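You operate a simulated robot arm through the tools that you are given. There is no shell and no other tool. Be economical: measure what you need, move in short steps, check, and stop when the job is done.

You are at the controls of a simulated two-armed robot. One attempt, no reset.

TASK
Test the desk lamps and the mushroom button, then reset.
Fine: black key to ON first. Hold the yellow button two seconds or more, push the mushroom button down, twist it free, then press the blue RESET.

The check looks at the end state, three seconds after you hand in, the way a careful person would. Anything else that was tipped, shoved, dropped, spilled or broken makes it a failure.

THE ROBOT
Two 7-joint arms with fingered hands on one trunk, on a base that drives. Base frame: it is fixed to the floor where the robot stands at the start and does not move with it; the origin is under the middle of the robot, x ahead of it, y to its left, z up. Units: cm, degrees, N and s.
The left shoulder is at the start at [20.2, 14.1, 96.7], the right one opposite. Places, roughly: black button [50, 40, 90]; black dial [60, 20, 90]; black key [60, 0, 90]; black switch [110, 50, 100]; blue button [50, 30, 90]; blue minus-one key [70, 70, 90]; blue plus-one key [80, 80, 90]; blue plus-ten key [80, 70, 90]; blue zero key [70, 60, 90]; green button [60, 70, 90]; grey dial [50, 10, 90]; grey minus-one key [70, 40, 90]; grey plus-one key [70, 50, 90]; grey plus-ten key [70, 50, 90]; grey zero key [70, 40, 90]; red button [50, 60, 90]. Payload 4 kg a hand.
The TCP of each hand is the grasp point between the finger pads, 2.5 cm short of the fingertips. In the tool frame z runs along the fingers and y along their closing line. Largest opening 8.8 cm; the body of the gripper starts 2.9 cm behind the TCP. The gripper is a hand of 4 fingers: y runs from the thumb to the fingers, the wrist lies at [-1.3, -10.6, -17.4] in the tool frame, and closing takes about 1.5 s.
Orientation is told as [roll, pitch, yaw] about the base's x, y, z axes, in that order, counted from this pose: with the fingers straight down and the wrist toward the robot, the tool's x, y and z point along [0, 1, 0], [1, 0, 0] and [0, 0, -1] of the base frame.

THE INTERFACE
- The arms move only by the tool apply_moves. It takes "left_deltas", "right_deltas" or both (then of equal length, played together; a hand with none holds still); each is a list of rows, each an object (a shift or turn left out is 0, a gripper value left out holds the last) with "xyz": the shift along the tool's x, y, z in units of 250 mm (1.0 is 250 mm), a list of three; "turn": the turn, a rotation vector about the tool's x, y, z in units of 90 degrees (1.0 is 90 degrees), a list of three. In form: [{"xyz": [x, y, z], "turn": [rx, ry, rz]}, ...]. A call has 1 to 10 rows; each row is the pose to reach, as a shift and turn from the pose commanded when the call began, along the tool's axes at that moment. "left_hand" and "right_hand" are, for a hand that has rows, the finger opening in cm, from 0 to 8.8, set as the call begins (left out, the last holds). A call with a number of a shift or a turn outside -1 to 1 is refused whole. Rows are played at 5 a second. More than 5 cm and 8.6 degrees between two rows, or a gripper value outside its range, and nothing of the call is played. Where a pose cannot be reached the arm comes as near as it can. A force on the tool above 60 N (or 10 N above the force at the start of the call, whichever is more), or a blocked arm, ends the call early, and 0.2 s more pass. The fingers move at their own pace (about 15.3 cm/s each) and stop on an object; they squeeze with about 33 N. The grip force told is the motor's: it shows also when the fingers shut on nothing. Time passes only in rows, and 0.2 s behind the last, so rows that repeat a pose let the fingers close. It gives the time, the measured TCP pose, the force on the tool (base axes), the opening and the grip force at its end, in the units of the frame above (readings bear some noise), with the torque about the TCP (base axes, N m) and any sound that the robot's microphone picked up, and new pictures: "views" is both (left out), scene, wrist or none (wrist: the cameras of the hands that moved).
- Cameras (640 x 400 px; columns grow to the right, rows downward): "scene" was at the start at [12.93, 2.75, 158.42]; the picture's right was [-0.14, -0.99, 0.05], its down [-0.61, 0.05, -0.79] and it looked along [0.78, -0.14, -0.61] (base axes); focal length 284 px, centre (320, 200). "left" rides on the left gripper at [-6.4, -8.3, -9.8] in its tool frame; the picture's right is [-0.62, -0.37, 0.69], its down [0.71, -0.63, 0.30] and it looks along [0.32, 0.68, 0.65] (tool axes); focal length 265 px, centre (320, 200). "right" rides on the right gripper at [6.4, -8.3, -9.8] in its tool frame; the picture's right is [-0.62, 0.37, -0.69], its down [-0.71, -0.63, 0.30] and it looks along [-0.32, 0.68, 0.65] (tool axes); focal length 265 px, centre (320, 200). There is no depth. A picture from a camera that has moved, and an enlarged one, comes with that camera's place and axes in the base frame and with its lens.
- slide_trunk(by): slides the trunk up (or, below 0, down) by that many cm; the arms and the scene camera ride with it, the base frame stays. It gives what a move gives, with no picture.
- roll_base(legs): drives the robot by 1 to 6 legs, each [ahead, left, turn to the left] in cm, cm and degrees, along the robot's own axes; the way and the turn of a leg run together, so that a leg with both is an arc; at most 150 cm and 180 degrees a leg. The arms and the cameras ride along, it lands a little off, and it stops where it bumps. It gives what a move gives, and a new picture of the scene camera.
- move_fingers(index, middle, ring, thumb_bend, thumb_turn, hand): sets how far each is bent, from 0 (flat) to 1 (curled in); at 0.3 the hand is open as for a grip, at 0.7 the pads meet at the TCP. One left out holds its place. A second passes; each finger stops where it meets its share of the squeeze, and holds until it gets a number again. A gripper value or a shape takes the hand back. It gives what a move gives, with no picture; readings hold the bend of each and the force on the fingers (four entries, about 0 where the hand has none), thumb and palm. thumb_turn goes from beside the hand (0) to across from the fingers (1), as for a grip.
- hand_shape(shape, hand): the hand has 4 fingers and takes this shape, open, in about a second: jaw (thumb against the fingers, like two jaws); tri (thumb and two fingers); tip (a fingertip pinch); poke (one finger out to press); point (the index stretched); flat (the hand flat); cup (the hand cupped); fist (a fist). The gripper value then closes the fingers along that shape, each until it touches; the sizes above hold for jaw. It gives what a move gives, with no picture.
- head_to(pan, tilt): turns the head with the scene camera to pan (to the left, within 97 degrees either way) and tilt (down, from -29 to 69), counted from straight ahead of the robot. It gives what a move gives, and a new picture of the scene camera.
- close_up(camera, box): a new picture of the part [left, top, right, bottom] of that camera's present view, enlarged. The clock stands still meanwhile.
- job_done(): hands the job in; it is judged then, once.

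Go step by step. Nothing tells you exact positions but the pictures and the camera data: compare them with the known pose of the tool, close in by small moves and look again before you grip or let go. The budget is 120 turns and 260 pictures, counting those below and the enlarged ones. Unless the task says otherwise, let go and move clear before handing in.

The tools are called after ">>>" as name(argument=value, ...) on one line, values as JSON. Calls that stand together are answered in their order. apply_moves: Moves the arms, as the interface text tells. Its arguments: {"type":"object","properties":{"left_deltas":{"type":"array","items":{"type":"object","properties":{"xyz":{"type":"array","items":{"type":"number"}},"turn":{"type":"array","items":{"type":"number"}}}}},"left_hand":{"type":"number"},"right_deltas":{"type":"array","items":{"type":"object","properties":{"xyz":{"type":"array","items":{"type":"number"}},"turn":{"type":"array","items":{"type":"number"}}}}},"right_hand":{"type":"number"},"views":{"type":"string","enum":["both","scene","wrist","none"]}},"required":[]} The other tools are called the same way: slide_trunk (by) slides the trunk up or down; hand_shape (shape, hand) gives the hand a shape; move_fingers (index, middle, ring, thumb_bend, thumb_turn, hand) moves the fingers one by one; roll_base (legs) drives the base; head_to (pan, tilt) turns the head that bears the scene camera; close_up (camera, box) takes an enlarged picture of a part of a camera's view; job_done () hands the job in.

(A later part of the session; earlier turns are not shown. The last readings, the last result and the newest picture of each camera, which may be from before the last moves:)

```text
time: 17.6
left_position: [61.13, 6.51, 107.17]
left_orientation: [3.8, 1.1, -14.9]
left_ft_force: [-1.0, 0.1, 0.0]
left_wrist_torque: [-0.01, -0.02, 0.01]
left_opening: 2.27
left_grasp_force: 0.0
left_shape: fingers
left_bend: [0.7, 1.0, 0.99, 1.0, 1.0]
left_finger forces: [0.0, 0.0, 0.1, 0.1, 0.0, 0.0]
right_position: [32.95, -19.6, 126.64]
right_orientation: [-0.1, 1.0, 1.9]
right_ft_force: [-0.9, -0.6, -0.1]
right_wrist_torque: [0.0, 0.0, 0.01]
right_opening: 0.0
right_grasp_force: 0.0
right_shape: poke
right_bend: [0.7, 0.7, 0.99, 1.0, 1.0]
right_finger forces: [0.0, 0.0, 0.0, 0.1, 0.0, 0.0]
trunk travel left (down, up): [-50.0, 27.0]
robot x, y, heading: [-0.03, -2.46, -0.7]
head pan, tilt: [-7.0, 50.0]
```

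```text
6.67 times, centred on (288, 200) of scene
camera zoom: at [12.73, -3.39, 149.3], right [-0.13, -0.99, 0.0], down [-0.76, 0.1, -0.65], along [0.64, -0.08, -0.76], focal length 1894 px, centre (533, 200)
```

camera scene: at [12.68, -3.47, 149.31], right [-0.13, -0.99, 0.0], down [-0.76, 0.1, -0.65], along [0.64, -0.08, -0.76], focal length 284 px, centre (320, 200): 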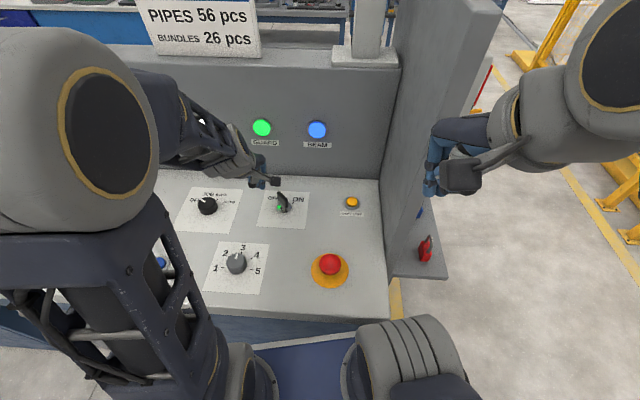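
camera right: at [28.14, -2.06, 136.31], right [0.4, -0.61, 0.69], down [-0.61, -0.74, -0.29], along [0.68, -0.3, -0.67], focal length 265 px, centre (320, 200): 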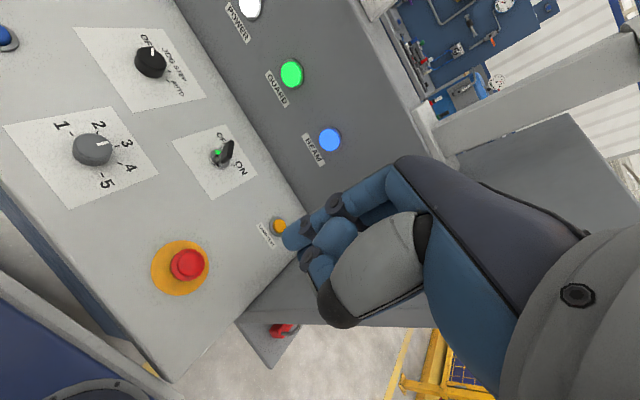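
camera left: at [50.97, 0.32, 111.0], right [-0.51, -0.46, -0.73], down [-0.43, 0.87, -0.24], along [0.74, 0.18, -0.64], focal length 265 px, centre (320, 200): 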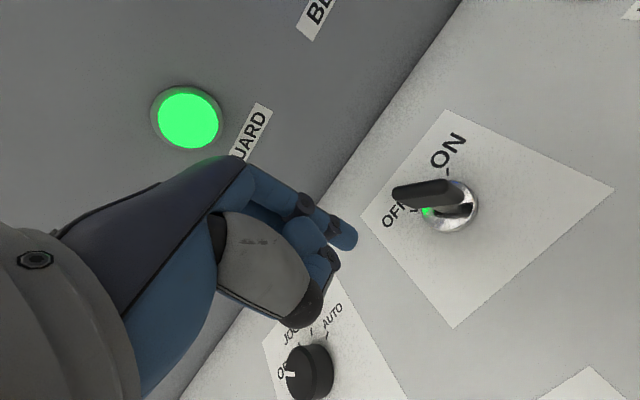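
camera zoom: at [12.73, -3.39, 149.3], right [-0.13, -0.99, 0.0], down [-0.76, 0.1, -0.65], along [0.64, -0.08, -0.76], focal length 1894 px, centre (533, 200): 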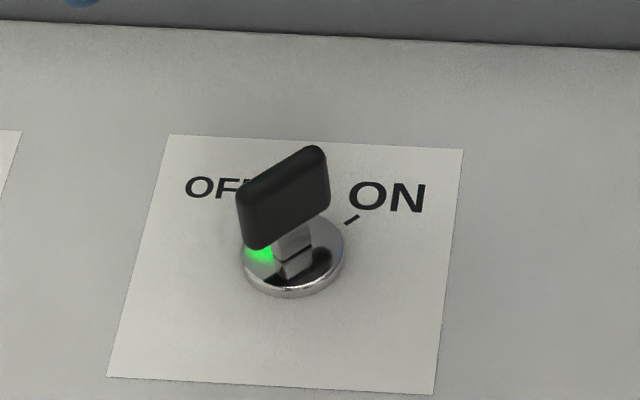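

The blade now lines up with the ON tick against its stop. Next: the left index to above the yellow button, yawed so the hand stays off the side wall.

>>> apply_moves(left_deltas=[{"xyz": [-0.157, 0.041, 0.03], "turn": [0, 0, 0.052]}, {"xyz": [-0.315, 0.081, 0.06], "turn": [0, 0, 0.104]}, {"xyz": [-0.472, 0.122, 0.1], "turn": [0, 0, 0.155]}, {"xyz": [-0.629, 0.163, 0.18], "turn": [0, 0, 0.207]}, {"xyz": [-0.787, 0.203, 0.27], "turn": [0, 0, 0.26]}, {"xyz": [-0.944, 0.244, 0.36], "turn": [0, 0, 0.31]}])

>>> close_up(camera="scene", box=[290, 140, 418, 220])

```text
time: 19.0
left_position: [60.93, -17.42, 96.64]
left_orientation: [2.8, 2.7, -42.8]
left_ft_force: [-0.6, -1.1, -0.1]
left_wrist_torque: [0.01, 0.03, 0.01]
left_opening: 2.26
left_grasp_force: 0.0
left_shape: fingers
left_bend: [0.7, 1.0, 0.99, 1.0, 1.0]
left_finger forces: [0.0, 0.0, 0.0, 0.0, 0.1, 0.0]
right_position: [32.92, -19.7, 126.61]
right_orientation: [-0.1, 0.9, 2.0]
right_ft_force: [0.1, 0.6, 0.2]
right_wrist_torque: [0.0, 0.04, -0.02]
right_opening: 0.0
right_grasp_force: 0.0
right_shape: poke
right_bend: [0.7, 0.7, 0.99, 1.0, 1.0]
right_finger forces: [0.1, 0.0, 0.0, 0.1, 0.1, 0.1]
trunk travel left (down, up): [-50.0, 27.0]
robot x, y, heading: [-0.18, -2.82, -0.3]
head pan, tilt: [-7.0, 50.0]
camera scene: at [12.71, -3.41, 149.3], right [-0.13, -0.99, 0.0], down [-0.76, 0.1, -0.65], along [0.64, -0.08, -0.76], focal length 284 px, centre (320, 200)
camera left: at [50.47, -17.23, 106.56], right [-0.69, -0.16, -0.7], down [0.02, 0.97, -0.24], along [0.72, -0.18, -0.67], focal length 265 px, centre (320, 200)
```

scene: 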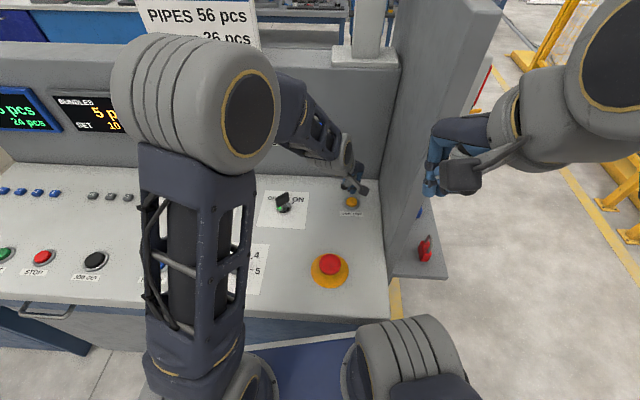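
left: 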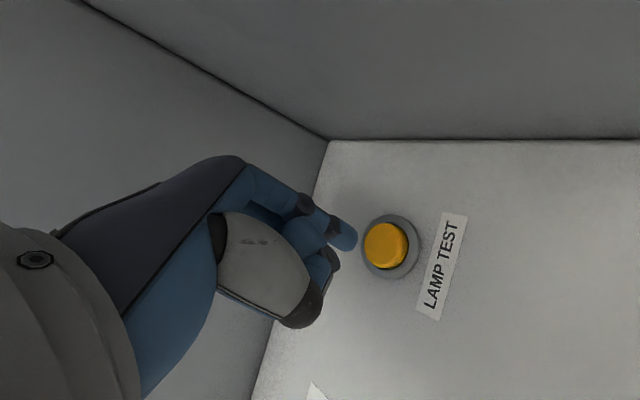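

```text
5.00 times, centred on (354, 180) of scene
camera zoom: at [12.71, -3.41, 149.3], right [-0.13, -0.99, 0.0], down [-0.76, 0.1, -0.65], along [0.64, -0.08, -0.76], focal length 1420 px, centre (150, 300)
```

zoom: 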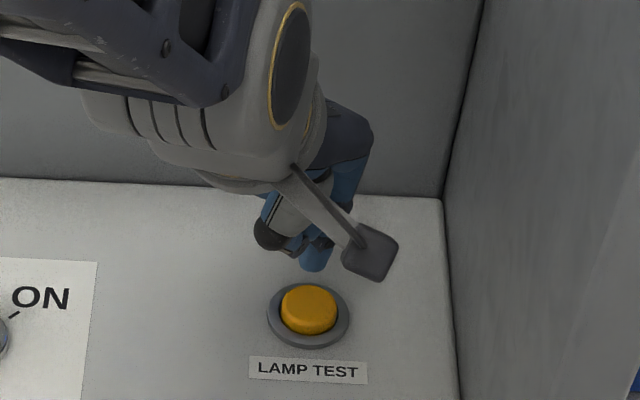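

>>> apply_moves(left_deltas=[{"xyz": [-0.007, -0.007, 0.04]}, {"xyz": [-0.007, -0.007, 0.08]}, {"xyz": [-0.007, -0.007, 0.11]}], views="wrist")

>>> close_up(camera="scene", box=[290, 140, 418, 220])

```text
time: 19.8
left_position: [60.72, -17.18, 93.89]
left_orientation: [3.0, 2.7, -42.7]
left_ft_force: [-0.3, 1.3, -0.7]
left_wrist_torque: [-0.03, -0.02, 0.01]
left_opening: 2.27
left_grasp_force: 0.0
left_shape: fingers
left_bend: [0.7, 1.0, 0.99, 1.0, 1.0]
left_finger forces: [0.0, 0.0, 0.0, 0.0, 0.1, 0.0]
right_position: [32.98, -19.69, 126.64]
right_orientation: [-0.1, 0.9, 2.0]
right_ft_force: [-0.5, 0.4, -0.4]
right_wrist_torque: [0.0, 0.0, 0.05]
right_opening: 0.01
right_grasp_force: 0.0
right_shape: poke
right_bend: [0.7, 0.7, 0.99, 1.0, 1.0]
right_finger forces: [0.1, 0.1, 0.0, 0.0, 0.1, 0.1]
trunk travel left (down, up): [-50.0, 27.0]
robot x, y, heading: [-0.14, -2.3, 0.1]
head pan, tilt: [-7.0, 50.0]
camera left: at [50.35, -16.98, 103.8], right [-0.69, -0.16, -0.7], down [0.02, 0.97, -0.24], along [0.72, -0.18, -0.67], focal length 265 px, centre (320, 200)
```

left: 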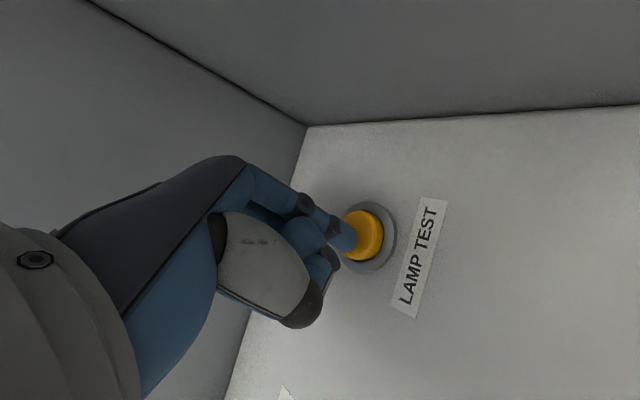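

```text
5.00 times, centred on (354, 180) of scene
camera zoom: at [12.7, -3.41, 149.3], right [-0.13, -0.99, 0.0], down [-0.76, 0.1, -0.65], along [0.64, -0.08, -0.76], focal length 1420 px, centre (150, 300)
```

zoom: 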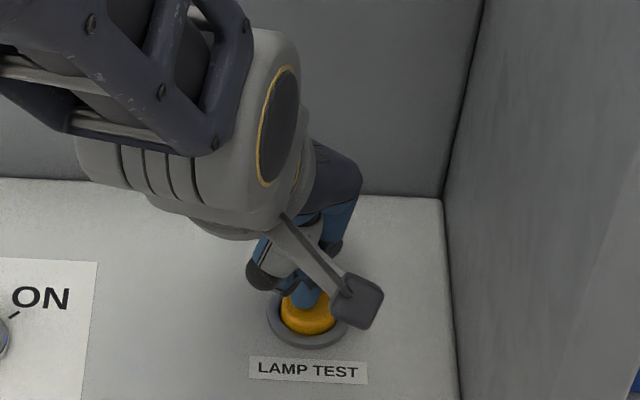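

>>> apply_moves(left_deltas=[{"xyz": [0, 0, 0.01]}, {"xyz": [0, 0, 0.018]}, {"xyz": [0, 0, 0.026]}, {"xyz": [0, 0, 0.034]}, {"xyz": [0, 0, 0.034]}], views="both")

```text
time: 21.0
left_position: [60.87, -17.2, 93.16]
left_orientation: [2.9, 2.4, -42.9]
left_ft_force: [1.1, -5.3, 19.8]
left_wrist_torque: [-0.21, 0.02, 0.05]
left_opening: 2.17
left_grasp_force: 10.0
left_shape: fingers
left_bend: [0.7, 1.0, 0.99, 1.0, 1.0]
left_finger forces: [19.3, 0.1, 0.0, 0.1, 0.0, 0.1]
right_position: [33.0, -19.63, 126.72]
right_orientation: [-0.1, 0.9, 2.1]
right_ft_force: [0.1, -0.1, -0.1]
right_wrist_torque: [0.01, -0.03, -0.02]
right_opening: 0.0
right_grasp_force: 0.0
right_shape: poke
right_bend: [0.7, 0.7, 0.99, 1.0, 1.0]
right_finger forces: [0.0, 0.1, 0.0, 0.1, 0.0, 0.0]
trunk travel left (down, up): [-50.0, 27.0]
robot x, y, heading: [-0.17, -2.42, -0.1]
head pan, tilt: [-7.0, 50.0]
heard: click
camera scene: at [12.71, -3.4, 149.3], right [-0.13, -0.99, 0.0], down [-0.76, 0.1, -0.65], along [0.64, -0.08, -0.76], focal length 284 px, centre (320, 200)
camera left: at [50.43, -16.98, 103.07], right [-0.69, -0.16, -0.71], down [0.03, 0.97, -0.24], along [0.72, -0.18, -0.66], focal length 265 px, centre (320, 200)
```

scene: 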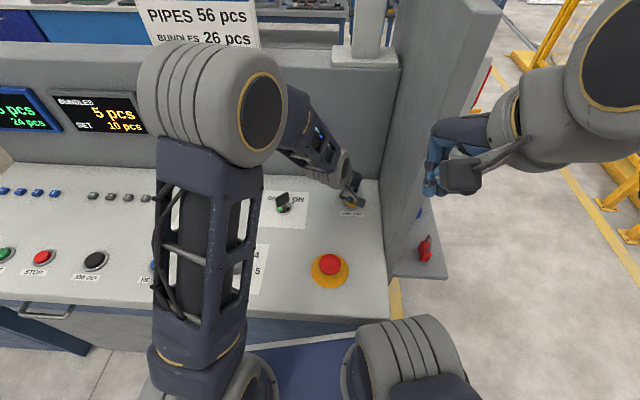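
left: 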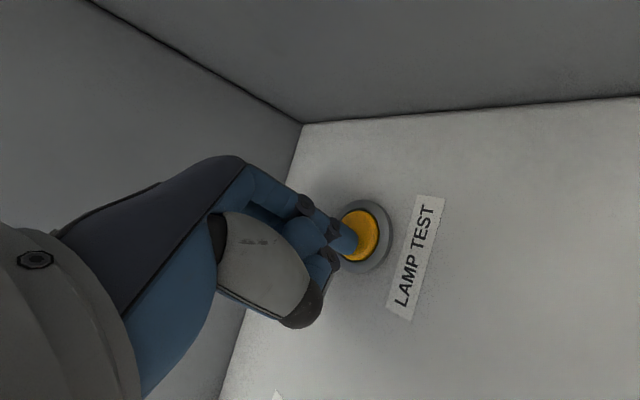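

A click was heard; I'll press a hair deeper and hold for over two seconds.

>>> apply_moves(left_deltas=[{"xyz": [0, 0, 0.006]}, {"xyz": [0, 0, 0.006]}, {"xyz": [0, 0, 0.006]}, {"xyz": [0, 0, 0.006]}, {"xyz": [0, 0, 0.006]}, {"xyz": [0, 0, 0.006]}, {"xyz": [0, 0, 0.006]}, {"xyz": [0, 0, 0.006]}, {"xyz": [0, 0, 0.006]}, {"xyz": [0, 0, 0.006]}], views="none")

>>> apply_moves(left_deltas=[{"xyz": [0, 0, 0]}, {"xyz": [0, 0, 0]}, {"xyz": [0, 0, 0]}, {"xyz": [0, 0, 0]}, {"xyz": [0, 0, 0]}, {"xyz": [0, 0, 0]}], views="scene")

```text
time: 23.2
left_position: [60.97, -17.24, 93.04]
left_orientation: [2.9, 2.4, -42.6]
left_ft_force: [3.5, -9.3, 31.5]
left_wrist_torque: [-0.23, 0.04, -0.02]
left_opening: 2.04
left_grasp_force: 15.4
left_shape: fingers
left_bend: [0.7, 1.0, 0.99, 1.0, 1.0]
left_finger forces: [31.0, 0.0, 0.0, 0.0, 0.1, 0.1]
right_position: [32.85, -19.66, 126.69]
right_orientation: [-0.2, 0.9, 2.0]
right_ft_force: [0.2, 0.6, -0.2]
right_wrist_torque: [0.0, 0.01, 0.03]
right_opening: 0.02
right_grasp_force: 0.1
right_shape: poke
right_bend: [0.7, 0.7, 0.99, 1.0, 1.0]
right_finger forces: [0.0, 0.0, 0.1, 0.0, 0.0, 0.0]
trunk travel left (down, up): [-50.0, 27.0]
robot x, y, heading: [0.03, -2.16, -0.4]
head pan, tilt: [-7.0, 50.0]
```

```text
time: 24.6
left_position: [60.96, -17.24, 92.89]
left_orientation: [2.9, 2.3, -42.7]
left_ft_force: [5.4, -7.8, 28.9]
left_wrist_torque: [-0.13, -0.04, 0.05]
left_opening: 2.04
left_grasp_force: 15.2
left_shape: fingers
left_bend: [0.7, 1.0, 0.99, 1.0, 1.0]
left_finger forces: [29.6, 0.0, 0.1, 0.1, 0.0, 0.0]
right_position: [32.86, -19.6, 126.61]
right_orientation: [0.0, 0.9, 2.0]
right_ft_force: [-0.5, 0.2, -0.3]
right_wrist_torque: [-0.02, -0.04, 0.02]
right_opening: 0.0
right_grasp_force: 0.1
right_shape: poke
right_bend: [0.7, 0.7, 0.99, 1.0, 1.0]
right_finger forces: [0.1, 0.0, 0.1, 0.0, 0.0, 0.0]
trunk travel left (down, up): [-50.0, 27.0]
robot x, y, heading: [-0.06, -2.49, -0.2]
head pan, tilt: [-7.0, 50.0]
camera scene: at [12.71, -3.4, 149.3], right [-0.13, -0.99, 0.0], down [-0.76, 0.1, -0.65], along [0.64, -0.08, -0.76], focal length 284 px, centre (320, 200)
```

scene: 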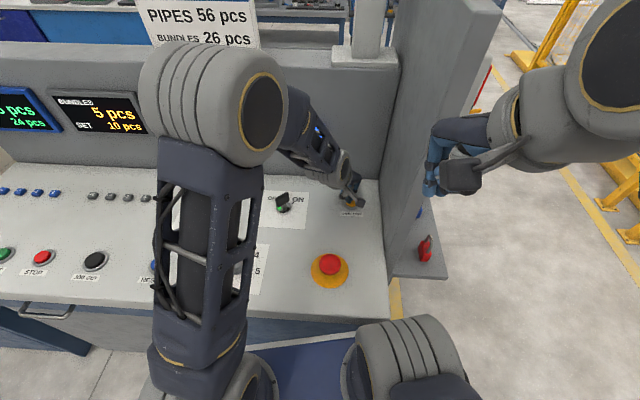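

Still holding; I'll glance up at the lamps to confirm the lamp test is on.

>>> head_to(pan=-7, tilt=25)

```text
time: 25.5
left_position: [60.95, -17.19, 93.1]
left_orientation: [2.9, 2.3, -42.7]
left_ft_force: [6.1, -6.2, 28.4]
left_wrist_torque: [-0.21, 0.0, 0.0]
left_opening: 2.04
left_grasp_force: 13.9
left_shape: fingers
left_bend: [0.7, 1.0, 0.99, 1.0, 1.0]
left_finger forces: [28.6, 0.1, 0.1, 0.1, 0.0, 0.0]
right_position: [32.96, -19.66, 126.78]
right_orientation: [-0.1, 0.8, 2.0]
right_ft_force: [0.1, -1.1, 0.2]
right_wrist_torque: [0.01, -0.04, 0.02]
right_opening: 0.0
right_grasp_force: 0.1
right_shape: poke
right_bend: [0.7, 0.7, 0.99, 1.0, 1.0]
right_finger forces: [0.1, 0.0, 0.0, 0.0, 0.0, 0.1]
trunk travel left (down, up): [-50.0, 27.0]
robot x, y, heading: [0.27, -2.77, 0.2]
head pan, tilt: [-7.0, 25.0]
camera scene: at [14.17, -3.61, 153.06], right [-0.13, -0.99, 0.0], down [-0.41, 0.05, -0.91], along [0.9, -0.12, -0.42], focal length 284 px, centre (320, 200)
```

scene: 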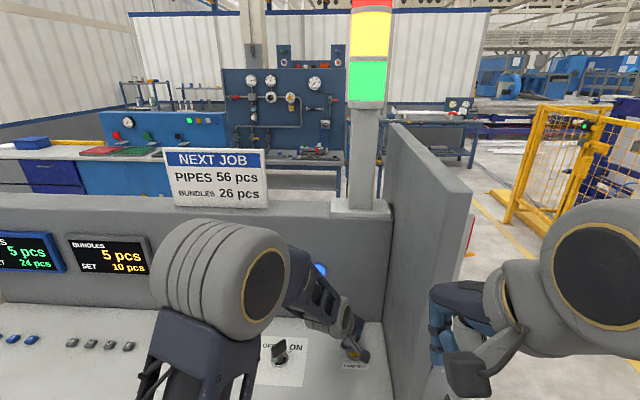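

All tower lamps light, so the lamp test works. Release now and swing toward the mushroom button.

>>> apply_moves(left_deltas=[{"xyz": [0, 0, -0.1]}, {"xyz": [0, 0, -0.25]}, {"xyz": [0, -0.12, -0.3], "turn": [0, 0, -0.08]}, {"xyz": [0, -0.28, -0.32], "turn": [0, 0, -0.16]}, {"xyz": [0, -0.44, -0.32], "turn": [0, 0, -0.24]}, {"xyz": [0, -0.6, -0.32], "turn": [0, 0, -0.3]}], views="wrist")

>>> head_to(pan=-7, tilt=52)

```text
time: 26.9
left_position: [49.72, -7.43, 101.61]
left_orientation: [3.8, 1.1, -15.9]
left_ft_force: [0.4, 0.2, 0.8]
left_wrist_torque: [-0.01, 0.01, -0.04]
left_opening: 2.26
left_grasp_force: 0.0
left_shape: fingers
left_bend: [0.7, 1.0, 0.99, 1.0, 1.0]
left_finger forces: [0.0, 0.1, 0.0, 0.0, 0.0, 0.0]
right_position: [33.05, -19.63, 126.68]
right_orientation: [-0.2, 1.0, 2.0]
right_ft_force: [-0.4, 0.3, -0.2]
right_wrist_torque: [-0.02, -0.02, 0.0]
right_opening: 0.03
right_grasp_force: 0.0
right_shape: poke
right_bend: [0.7, 0.7, 0.99, 1.0, 1.0]
right_finger forces: [0.0, 0.0, 0.0, 0.0, 0.1, 0.1]
trunk travel left (down, up): [-50.0, 27.0]
robot x, y, heading: [0.04, -2.83, -0.1]
head pan, tilt: [-7.0, 25.0]
camera left: at [40.01, -12.04, 111.14], right [-0.52, -0.45, -0.72], down [-0.41, 0.88, -0.24], along [0.75, 0.17, -0.64], focal length 265 px, centre (320, 200)
```

left: 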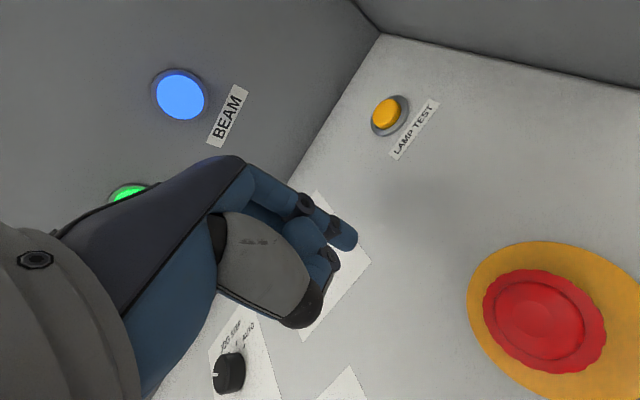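

```text
time: 27.8
left_position: [49.77, -7.46, 101.53]
left_orientation: [3.7, 1.1, -15.8]
left_ft_force: [0.5, -0.3, -0.3]
left_wrist_torque: [0.01, 0.03, -0.02]
left_opening: 2.23
left_grasp_force: 0.0
left_shape: fingers
left_bend: [0.7, 1.0, 0.99, 1.0, 1.0]
left_finger forces: [0.0, 0.0, 0.1, 0.0, 0.1, 0.1]
right_position: [32.97, -19.66, 126.54]
right_orientation: [0.0, 0.8, 1.9]
right_ft_force: [-0.6, 0.3, 0.7]
right_wrist_torque: [-0.04, 0.04, 0.02]
right_opening: 0.01
right_grasp_force: 0.1
right_shape: poke
right_bend: [0.7, 0.7, 0.99, 1.0, 1.0]
right_finger forces: [0.0, 0.1, 0.1, 0.0, 0.1, 0.1]
trunk travel left (down, up): [-50.0, 27.0]
robot x, y, heading: [0.02, -2.45, -0.2]
head pan, tilt: [-7.0, 52.0]
camera scene: at [12.55, -3.38, 149.04], right [-0.13, -0.99, 0.0], down [-0.78, 0.1, -0.62], along [0.62, -0.08, -0.78], focal length 284 px, centre (320, 200)
```

scene: 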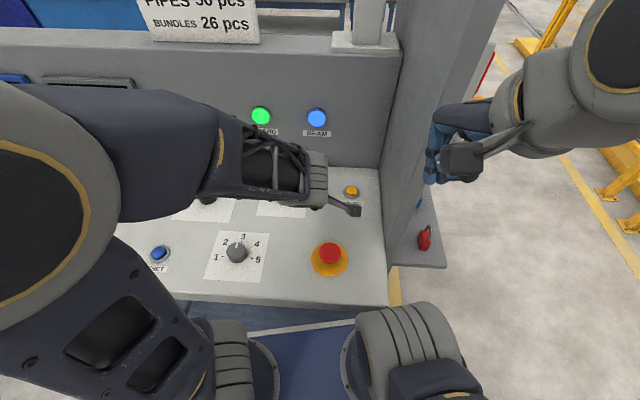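

>>> apply_moves(left_deltas=[{"xyz": [-0.043, -0.103, 0.02]}, {"xyz": [-0.086, -0.206, 0.04]}, {"xyz": [-0.128, -0.308, 0.06]}], views="wrist")

>>> close_up(camera="scene", box=[260, 190, 420, 290])

```text
time: 28.6
left_position: [42.73, -10.35, 101.36]
left_orientation: [3.9, 1.1, -15.7]
left_ft_force: [0.5, 0.0, -0.7]
left_wrist_torque: [-0.03, 0.03, -0.01]
left_opening: 2.25
left_grasp_force: 0.0
left_shape: fingers
left_bend: [0.7, 1.0, 0.99, 1.0, 1.0]
left_finger forces: [0.0, 0.1, 0.0, 0.1, 0.0, 0.1]
left hand out of reach, approached as far as the arm can: row 2, 3
right_position: [32.84, -19.54, 126.61]
right_orientation: [-0.1, 0.8, 2.0]
right_ft_force: [0.3, 0.9, 0.7]
right_wrist_torque: [0.03, -0.05, -0.04]
right_opening: 0.0
right_grasp_force: 0.0
right_shape: poke
right_bend: [0.7, 0.7, 0.99, 1.0, 1.0]
right_finger forces: [0.1, 0.0, 0.1, 0.0, 0.0, 0.0]
trunk travel left (down, up): [-50.0, 27.0]
robot x, y, heading: [-0.07, -2.56, -0.5]
head pan, tilt: [-7.0, 52.0]
camera left: at [32.98, -14.9, 111.01], right [-0.52, -0.45, -0.72], down [-0.41, 0.88, -0.24], along [0.75, 0.17, -0.64], focal length 265 px, centre (320, 200)
```

left: 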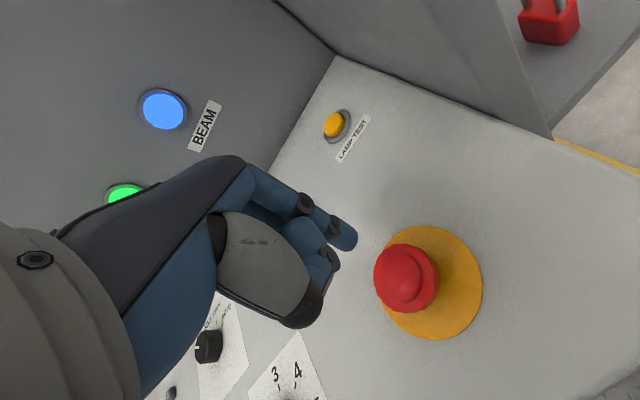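

```text
4.00 times, centred on (340, 240) of scene
camera zoom: at [12.54, -3.37, 149.04], right [-0.13, -0.99, 0.0], down [-0.78, 0.1, -0.62], along [0.62, -0.08, -0.78], focal length 1136 px, centre (240, 40)
```

zoom: 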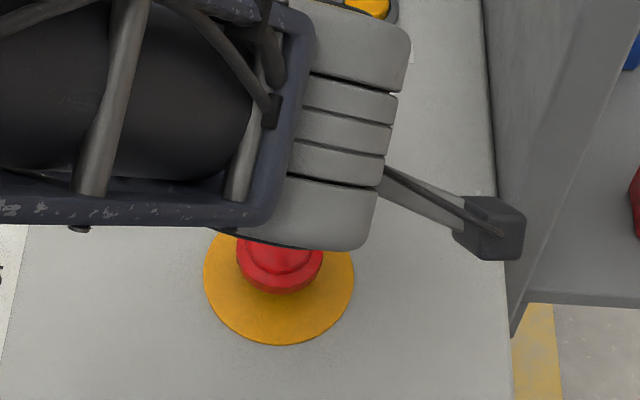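

The left arm is too folded this close in, so I'll back the base up 18 cm to give it room.

>>> roll_base(legs=[[-18, 0, 0]])

```text
time: 30.1
left_position: [25.41, -10.2, 101.1]
left_orientation: [3.7, 1.5, -15.5]
left_ft_force: [0.9, 0.7, 0.0]
left_wrist_torque: [0.01, 0.02, 0.0]
left_opening: 2.25
left_grasp_force: 0.1
left_shape: fingers
left_bend: [0.7, 1.0, 0.99, 1.0, 1.0]
left_finger forces: [0.0, 0.0, 0.0, 0.0, 0.0, 0.0]
right_position: [15.84, -19.59, 126.45]
right_orientation: [-0.1, 1.3, 2.2]
right_ft_force: [0.3, -0.6, -0.1]
right_wrist_torque: [0.02, -0.02, -0.02]
right_opening: 0.03
right_grasp_force: 0.0
right_shape: poke
right_bend: [0.7, 0.7, 0.99, 1.0, 1.0]
right_finger forces: [0.0, 0.2, 0.0, 0.0, 0.0, 0.1]
trunk travel left (down, up): [-50.0, 27.0]
robot x, y, heading: [-18.23, -2.71, -0.2]
head pan, tilt: [-7.0, 52.0]
camera scene: at [-4.45, -3.36, 148.94], right [-0.12, -0.99, 0.0], down [-0.78, 0.1, -0.62], along [0.61, -0.08, -0.79], focal length 284 px, centre (320, 200)
```

scene: 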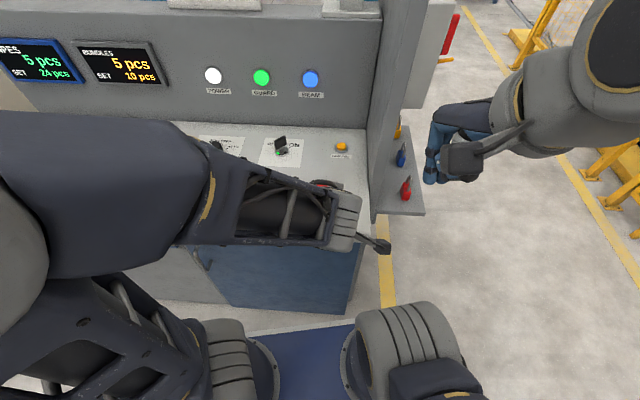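

>>> apply_moves(left_deltas=[{"xyz": [0.055, 0.15, 0]}, {"xyz": [0.11, 0.3, 0]}, {"xyz": [0.165, 0.45, 0]}, {"xyz": [0.218, 0.6, 0.04]}], views="both")

```text
time: 31.1
left_position: [41.4, -8.78, 99.99]
left_orientation: [3.7, 1.5, -15.6]
left_ft_force: [-0.4, -0.4, -0.5]
left_wrist_torque: [-0.01, -0.01, 0.02]
left_opening: 2.25
left_grasp_force: 0.0
left_shape: fingers
left_bend: [0.7, 1.0, 0.99, 1.0, 1.0]
left_finger forces: [0.0, 0.0, 0.0, 0.0, 0.0, 0.0]
right_position: [15.82, -19.66, 126.44]
right_orientation: [-0.1, 1.3, 2.2]
right_ft_force: [-0.6, 0.0, 0.4]
right_wrist_torque: [-0.02, -0.01, 0.01]
right_opening: 0.0
right_grasp_force: 0.0
right_shape: poke
right_bend: [0.7, 0.7, 0.99, 1.0, 1.0]
right_finger forces: [0.0, 0.0, 0.1, 0.0, 0.1, 0.1]
trunk travel left (down, up): [-50.0, 27.0]
robot x, y, heading: [-17.67, -2.44, -0.3]
head pan, tilt: [-7.0, 52.0]
camera scene: at [-4.47, -3.35, 148.94], right [-0.12, -0.99, 0.0], down [-0.78, 0.1, -0.62], along [0.61, -0.08, -0.79], focal length 284 px, centre (320, 200)
camera left: at [31.75, -13.44, 109.66], right [-0.53, -0.45, -0.72], down [-0.42, 0.88, -0.24], along [0.74, 0.17, -0.65], focal length 265 px, centre (320, 200)
```

scene: 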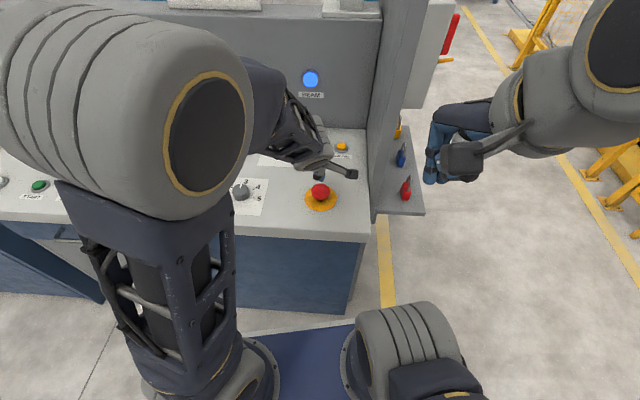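
left: 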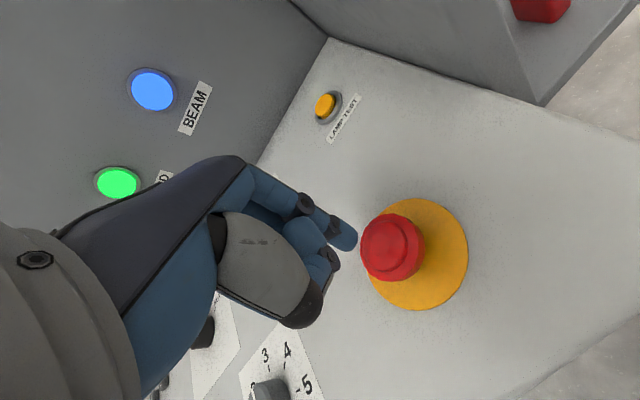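

>>> apply_moves(left_deltas=[{"xyz": [-0.028, -0.013, 0.05]}, {"xyz": [-0.028, -0.013, 0.09]}], views="wrist")

>>> close_up(camera="scene", box=[260, 140, 388, 220])

```text
time: 31.7
left_position: [40.83, -9.26, 97.63]
left_orientation: [3.6, 1.5, -15.6]
left_ft_force: [0.6, 0.0, -0.6]
left_wrist_torque: [-0.03, 0.0, 0.0]
left_opening: 2.25
left_grasp_force: 0.1
left_shape: fingers
left_bend: [0.7, 1.0, 0.99, 1.0, 1.0]
left_finger forces: [0.0, 0.0, 0.0, 0.0, 0.0, 0.0]
right_position: [15.79, -19.5, 126.45]
right_orientation: [-0.1, 1.4, 2.3]
right_ft_force: [0.2, 0.1, -0.4]
right_wrist_torque: [0.02, -0.02, 0.01]
right_opening: 0.0
right_grasp_force: 0.0
right_shape: poke
right_bend: [0.7, 0.7, 0.99, 1.0, 1.0]
right_finger forces: [0.0, 0.0, 0.0, 0.0, 0.0, 0.1]
trunk travel left (down, up): [-50.0, 27.0]
robot x, y, heading: [-18.04, -2.48, 0.0]
head pan, tilt: [-7.0, 52.0]
camera left: at [31.23, -13.99, 107.39], right [-0.53, -0.45, -0.72], down [-0.42, 0.88, -0.24], along [0.74, 0.17, -0.65], focal length 265 px, centre (320, 200)
```

left: 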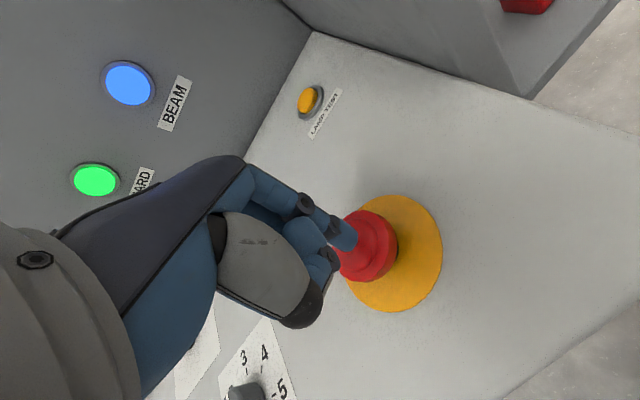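

```text
5.00 times, centred on (324, 180) of scene
camera zoom: at [-4.44, -3.35, 148.94], right [-0.12, -0.99, 0.0], down [-0.78, 0.1, -0.62], along [0.61, -0.08, -0.79], focal length 1420 px, centre (300, 300)
```

zoom: 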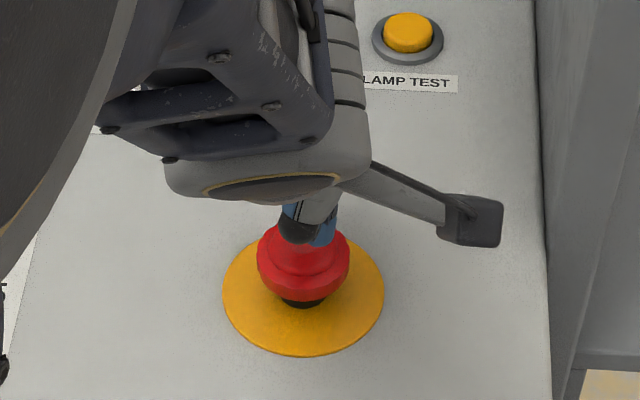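

>>> apply_moves(left_deltas=[{"xyz": [0.033, -0.03, 0]}, {"xyz": [0.033, -0.03, 0.02]}, {"xyz": [0.033, -0.03, 0.035]}, {"xyz": [0.033, -0.03, 0.05]}], views="wrist")

>>> close_up(camera="scene", box=[260, 140, 388, 220])

```text
time: 32.7
left_position: [40.29, -8.14, 96.53]
left_orientation: [3.7, 1.6, -15.6]
left_ft_force: [-0.9, -0.8, 0.2]
left_wrist_torque: [0.04, 0.02, 0.0]
left_opening: 2.24
left_grasp_force: 0.1
left_shape: fingers
left_bend: [0.7, 1.0, 0.99, 1.0, 1.0]
left_finger forces: [0.0, 0.0, 0.1, 0.0, 0.0, 0.0]
right_position: [15.9, -19.43, 126.45]
right_orientation: [-0.1, 1.3, 2.2]
right_ft_force: [-0.6, 0.2, 0.2]
right_wrist_torque: [0.04, 0.01, 0.01]
right_opening: 0.0
right_grasp_force: 0.1
right_shape: poke
right_bend: [0.7, 0.7, 0.99, 1.0, 1.0]
right_finger forces: [0.1, 0.0, 0.0, 0.0, 0.0, 0.0]
trunk travel left (down, up): [-50.0, 27.0]
robot x, y, heading: [-18.02, -2.77, -0.1]
head pan, tilt: [-7.0, 52.0]
camera left: at [30.66, -12.89, 106.21], right [-0.53, -0.45, -0.72], down [-0.42, 0.88, -0.24], along [0.74, 0.17, -0.65], focal length 265 px, centre (320, 200)
```

left: 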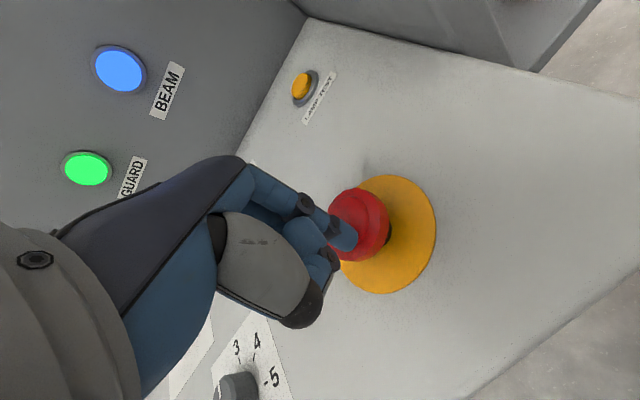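

```text
5.00 times, centred on (324, 180) of scene
camera zoom: at [-4.44, -3.35, 148.94], right [-0.12, -0.99, 0.0], down [-0.78, 0.1, -0.62], along [0.61, -0.08, -0.79], focal length 1420 px, centre (300, 300)
```

zoom: 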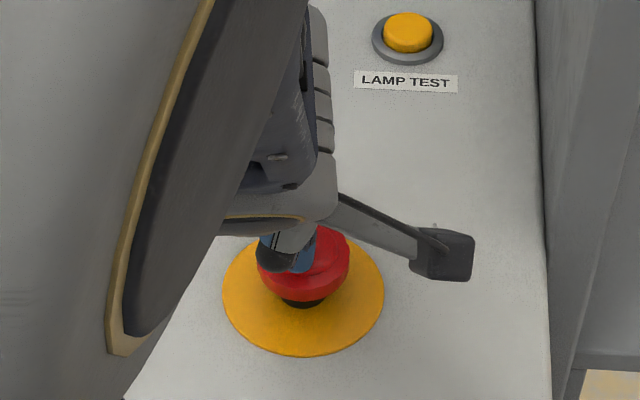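

>>> apply_moves(left_deltas=[{"xyz": [-0.018, 0.038, -0.02]}, {"xyz": [-0.02, 0.038, 0.0]}, {"xyz": [-0.02, 0.038, 0.015]}, {"xyz": [-0.02, 0.038, 0.03]}, {"xyz": [-0.02, 0.038, 0.04]}], views="wrist")

>>> close_up(camera="scene", box=[260, 140, 388, 220])

```text
time: 33.9
left_position: [41.1, -8.95, 95.54]
left_orientation: [3.7, 1.3, -15.5]
left_ft_force: [1.4, -2.0, 13.3]
left_wrist_torque: [-0.04, -0.05, -0.01]
left_opening: 2.1
left_grasp_force: 6.3
left_shape: fingers
left_bend: [0.7, 1.0, 0.99, 1.0, 1.0]
left_finger forces: [13.0, 0.0, 0.1, 0.0, 0.0, 0.1]
right_position: [15.81, -19.57, 126.37]
right_orientation: [-0.2, 1.3, 2.1]
right_ft_force: [-1.4, -0.1, 0.8]
right_wrist_torque: [0.01, 0.04, -0.02]
right_opening: 0.0
right_grasp_force: 0.0
right_shape: poke
right_bend: [0.7, 0.7, 0.99, 1.0, 1.0]
right_finger forces: [0.0, 0.0, 0.0, 0.0, 0.1, 0.0]
trunk travel left (down, up): [-50.0, 27.0]
robot x, y, heading: [-17.77, -2.28, -0.3]
head pan, tilt: [-7.0, 52.0]
heard: click
camera left: at [31.5, -13.58, 105.29], right [-0.53, -0.45, -0.72], down [-0.42, 0.88, -0.24], along [0.74, 0.17, -0.65], focal length 265 px, centre (320, 200)
```

left: 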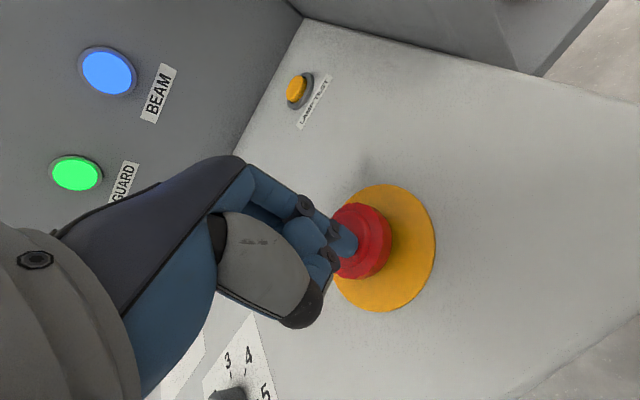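

```text
5.00 times, centred on (324, 180) of scene
camera zoom: at [-4.46, -3.36, 148.96], right [-0.12, -0.99, 0.0], down [-0.78, 0.1, -0.62], along [0.61, -0.08, -0.79], focal length 1420 px, centre (300, 300)
```

zoom: 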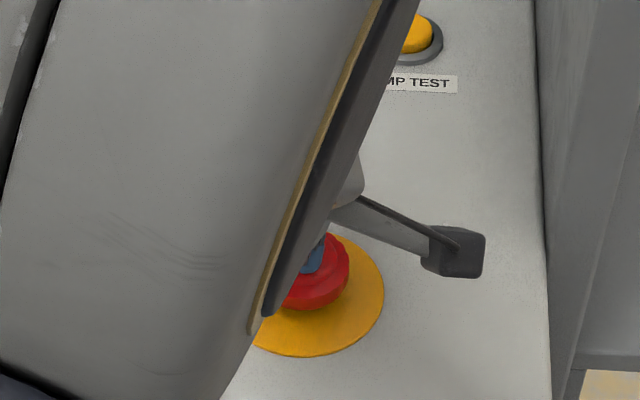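

A click: the mushroom went down. A slight extra push, then lift and check it latched.

>>> apply_moves(left_deltas=[{"xyz": [0, 0, 0.015]}, {"xyz": [0, 0, 0.015]}, {"xyz": [0, 0, -0.1]}, {"xyz": [0, 0, -0.25]}, {"xyz": [0.1, 0, -0.35]}], views="both")

>>> close_up(camera="left", box=[300, 150, 620, 350])

```text
time: 35.1
left_position: [41.78, -7.06, 104.57]
left_orientation: [3.8, 1.7, -15.6]
left_ft_force: [-0.2, -0.1, 0.9]
left_wrist_torque: [0.0, 0.01, 0.01]
left_opening: 2.25
left_grasp_force: 0.0
left_shape: fingers
left_bend: [0.7, 1.0, 0.99, 1.0, 1.0]
left_finger forces: [0.0, 0.0, 0.0, 0.1, 0.0, 0.0]
right_position: [15.91, -19.54, 126.47]
right_orientation: [-0.1, 1.3, 2.2]
right_ft_force: [-0.1, 0.4, -1.0]
right_wrist_torque: [0.06, -0.02, -0.04]
right_opening: 0.0
right_grasp_force: 0.0
right_shape: poke
right_bend: [0.7, 0.7, 0.99, 1.0, 1.0]
right_finger forces: [0.0, 0.0, 0.0, 0.0, 0.0, 0.1]
trunk travel left (down, up): [-50.0, 27.0]
robot x, y, heading: [-17.85, -2.36, -0.1]
head pan, tilt: [-7.0, 52.0]
camera scene: at [-4.43, -3.38, 148.93], right [-0.12, -0.99, 0.0], down [-0.78, 0.1, -0.62], along [0.61, -0.08, -0.79], focal length 284 px, centre (320, 200)
camera left: at [32.2, -11.76, 114.05], right [-0.53, -0.45, -0.72], down [-0.42, 0.88, -0.24], along [0.74, 0.17, -0.65], focal length 265 px, centre (320, 200)
```

scene: 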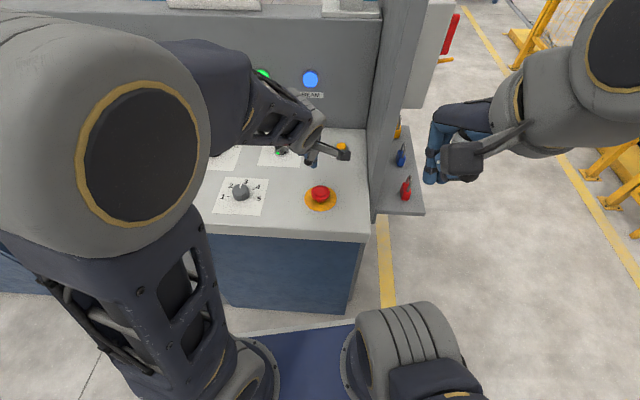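
left: 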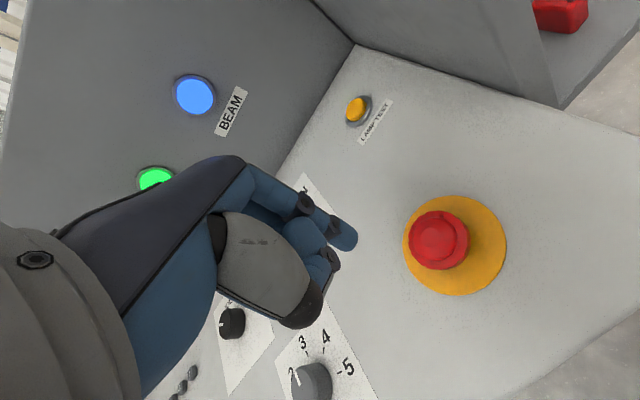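

```text
2.00 times, centred on (460, 250) of left
camera zoom: at [32.2, -11.76, 114.05], right [-0.53, -0.45, -0.72], down [-0.42, 0.88, -0.24], along [0.74, 0.17, -0.65], focal length 531 px, centre (40, 100)
```

zoom: 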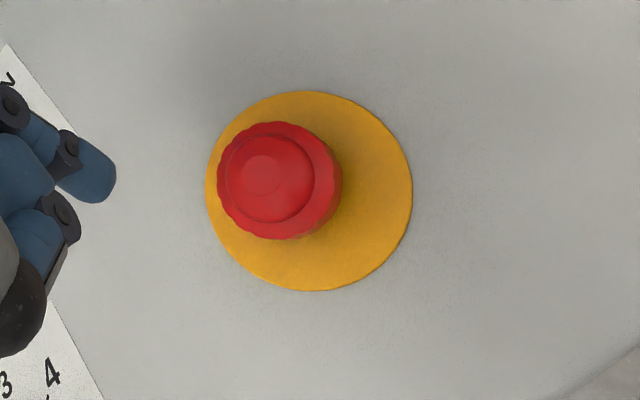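

The head is latched down. Now a jaw grip around it: open the hand, yaw to about +15°, and centre over [41.3,-9.5].

>>> hand_shape(hand="left", shape="jaw")

>>> apply_moves(left_deltas=[{"xyz": [-0.02, 0, 0], "turn": [0, 0, -0.085]}, {"xyz": [-0.04, 0, 0], "turn": [0, 0, -0.17]}, {"xyz": [-0.07, 0.0, 0], "turn": [0, 0, -0.25]}, {"xyz": [-0.1, 0.005, 0], "turn": [0, 0, -0.33]}], left_hand=8.8, views="both")

```text
time: 36.0
left_position: [41.75, -6.99, 104.37]
left_orientation: [3.7, 1.6, -15.6]
left_ft_force: [0.1, 0.4, 1.2]
left_wrist_torque: [0.0, 0.01, 0.0]
left_opening: 8.75
left_grasp_force: 0.1
left_shape: jaw
left_bend: [0.3, 0.3, 0.3, 0.3, 0.98]
left_finger forces: [0.0, 0.1, 0.0, 0.1, 0.0, 0.0]
right_position: [15.85, -19.5, 126.34]
right_orientation: [-0.2, 1.2, 2.2]
right_ft_force: [0.5, -0.3, -0.8]
right_wrist_torque: [-0.01, 0.01, 0.02]
right_opening: 0.01
right_grasp_force: 0.1
right_shape: poke
right_bend: [0.7, 0.7, 0.99, 1.0, 1.0]
right_finger forces: [0.1, 0.0, 0.0, 0.0, 0.0, 0.0]
trunk travel left (down, up): [-50.0, 27.0]
robot x, y, heading: [-18.01, -2.91, -0.1]
head pan, tilt: [-7.0, 52.0]
```

```text
time: 37.0
left_position: [41.15, -9.55, 104.25]
left_orientation: [4.0, -0.6, 14.2]
left_ft_force: [-1.0, 0.2, 0.6]
left_wrist_torque: [0.0, -0.02, 0.01]
left_opening: 8.8
left_grasp_force: 0.0
left_shape: jaw
left_bend: [0.3, 0.3, 0.3, 0.3, 0.98]
left_finger forces: [0.1, 0.0, 0.0, 0.0, 0.0, 0.0]
right_position: [15.77, -19.62, 126.42]
right_orientation: [-0.1, 1.3, 2.1]
right_ft_force: [0.1, 0.4, 0.8]
right_wrist_torque: [0.03, -0.01, 0.01]
right_opening: 0.0
right_grasp_force: 0.0
right_shape: poke
right_bend: [0.7, 0.7, 0.99, 1.0, 1.0]
right_finger forces: [0.0, 0.0, 0.0, 0.1, 0.0, 0.0]
trunk travel left (down, up): [-50.0, 27.0]
robot x, y, heading: [-18.13, -2.52, -0.4]
head pan, tilt: [-7.0, 52.0]
camera scene: at [-4.44, -3.34, 148.94], right [-0.12, -0.99, 0.0], down [-0.78, 0.1, -0.62], along [0.61, -0.08, -0.79], focal length 284 px, centre (320, 200)
camera left: at [34.87, -18.49, 113.59], right [-0.21, -0.64, -0.74], down [-0.79, 0.56, -0.26], along [0.58, 0.53, -0.62], focal length 265 px, centre (320, 200)
```

scene: 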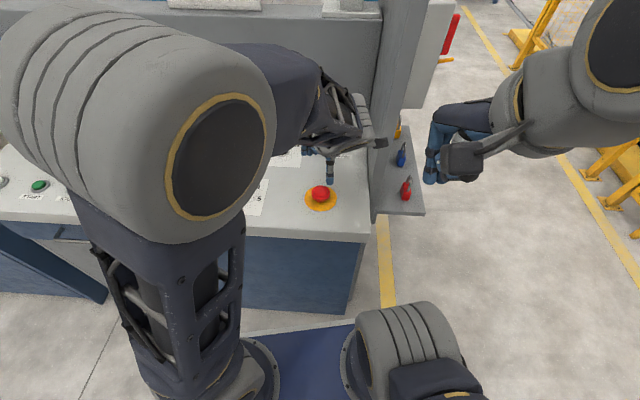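
left: 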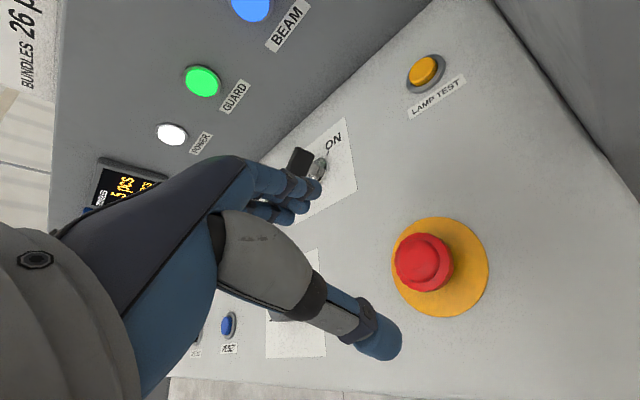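

>>> apply_moves(left_deltas=[{"xyz": [-0.012, 0, 0.15]}, {"xyz": [-0.025, 0, 0.3]}], views="wrist")

>>> close_up(camera="scene", box=[260, 140, 388, 220])

```text
time: 37.6
left_position: [41.41, -9.7, 96.62]
left_orientation: [3.8, -0.5, 14.1]
left_ft_force: [-0.1, 0.8, -0.4]
left_wrist_torque: [0.03, -0.02, 0.02]
left_opening: 8.8
left_grasp_force: 0.0
left_shape: jaw
left_bend: [0.3, 0.3, 0.3, 0.3, 0.98]
left_finger forces: [0.0, 0.1, 0.0, 0.0, 0.0, 0.0]
right_position: [15.89, -19.41, 126.38]
right_orientation: [-0.1, 1.3, 2.2]
right_ft_force: [-0.6, 0.0, 0.7]
right_wrist_torque: [-0.05, 0.03, 0.01]
right_opening: 0.0
right_grasp_force: 0.0
right_shape: poke
right_bend: [0.7, 0.7, 0.99, 1.0, 1.0]
right_finger forces: [0.0, 0.0, 0.1, 0.0, 0.0, 0.0]
trunk travel left (down, up): [-50.0, 27.0]
robot x, y, heading: [-17.83, -2.39, -0.5]
head pan, tilt: [-7.0, 52.0]
camera left: at [34.95, -18.61, 106.03], right [-0.21, -0.64, -0.74], down [-0.79, 0.56, -0.26], along [0.58, 0.53, -0.62], focal length 265 px, centre (320, 200)
```

left: 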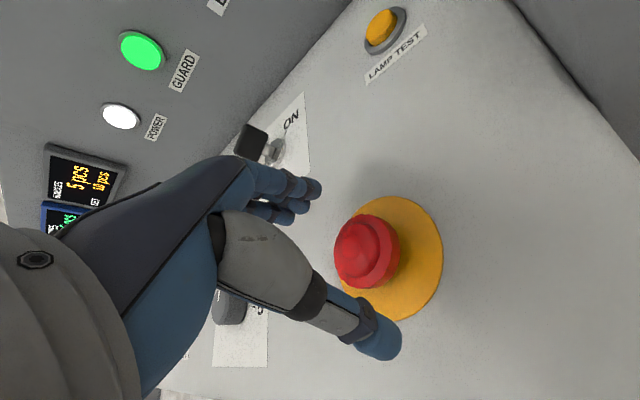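

```text
5.00 times, centred on (324, 180) of scene
camera zoom: at [-4.46, -3.34, 148.95], right [-0.12, -0.99, 0.0], down [-0.78, 0.1, -0.62], along [0.61, -0.08, -0.79], focal length 1420 px, centre (300, 300)
```

zoom: 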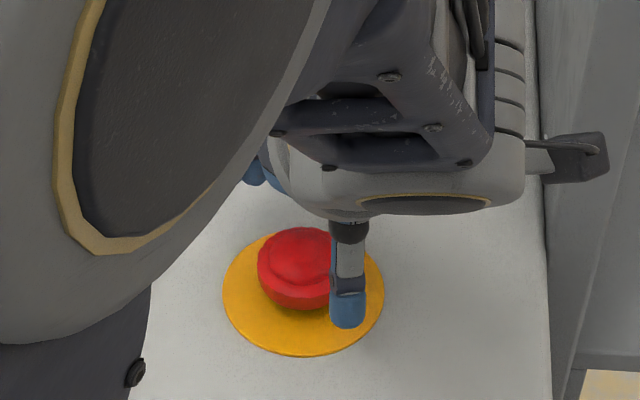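

>>> apply_moves(left_deltas=[{"xyz": [-0.004, 0, 0.05]}, {"xyz": [-0.007, 0, 0.1]}, {"xyz": [-0.007, 0, 0.132]}], views="wrist")

>>> close_up(camera="scene", box=[260, 140, 388, 220])

```text
time: 38.4
left_position: [41.39, -9.52, 93.35]
left_orientation: [4.0, -0.5, 14.0]
left_ft_force: [0.1, -0.7, 0.4]
left_wrist_torque: [0.02, -0.02, 0.01]
left_opening: 8.78
left_grasp_force: 0.0
left_shape: jaw
left_bend: [0.3, 0.3, 0.3, 0.3, 0.98]
left_finger forces: [0.1, 0.0, 0.0, 0.0, 0.1, 0.0]
right_position: [15.8, -19.53, 126.43]
right_orientation: [-0.1, 1.3, 2.2]
right_ft_force: [0.9, -0.8, -0.2]
right_wrist_torque: [0.0, 0.04, -0.02]
right_opening: 0.0
right_grasp_force: 0.1
right_shape: poke
right_bend: [0.7, 0.7, 0.99, 1.0, 1.0]
right_finger forces: [0.0, 0.0, 0.0, 0.1, 0.0, 0.0]
trunk travel left (down, up): [-50.0, 27.0]
robot x, y, heading: [-17.69, -2.44, -0.2]
head pan, tilt: [-7.0, 52.0]
camera left: at [35.01, -18.52, 102.77], right [-0.21, -0.64, -0.74], down [-0.79, 0.56, -0.26], along [0.58, 0.53, -0.62], focal length 265 px, centre (320, 200)
```

left: 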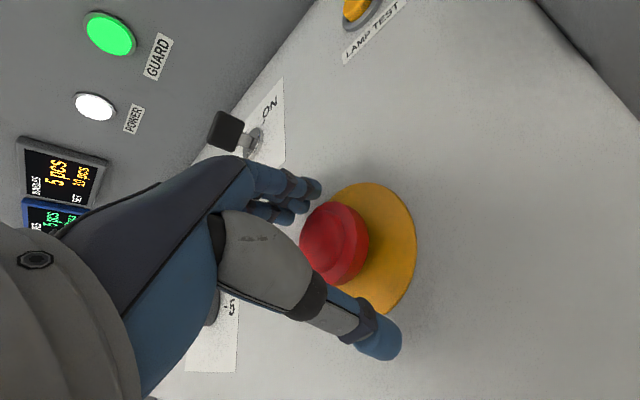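

```text
5.00 times, centred on (324, 180) of scene
camera zoom: at [-4.44, -3.35, 148.94], right [-0.12, -0.99, 0.0], down [-0.78, 0.1, -0.62], along [0.61, -0.08, -0.79], focal length 1420 px, centre (300, 300)
```

zoom: 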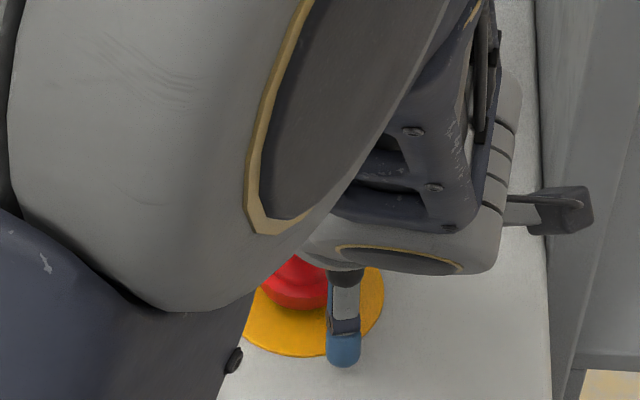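

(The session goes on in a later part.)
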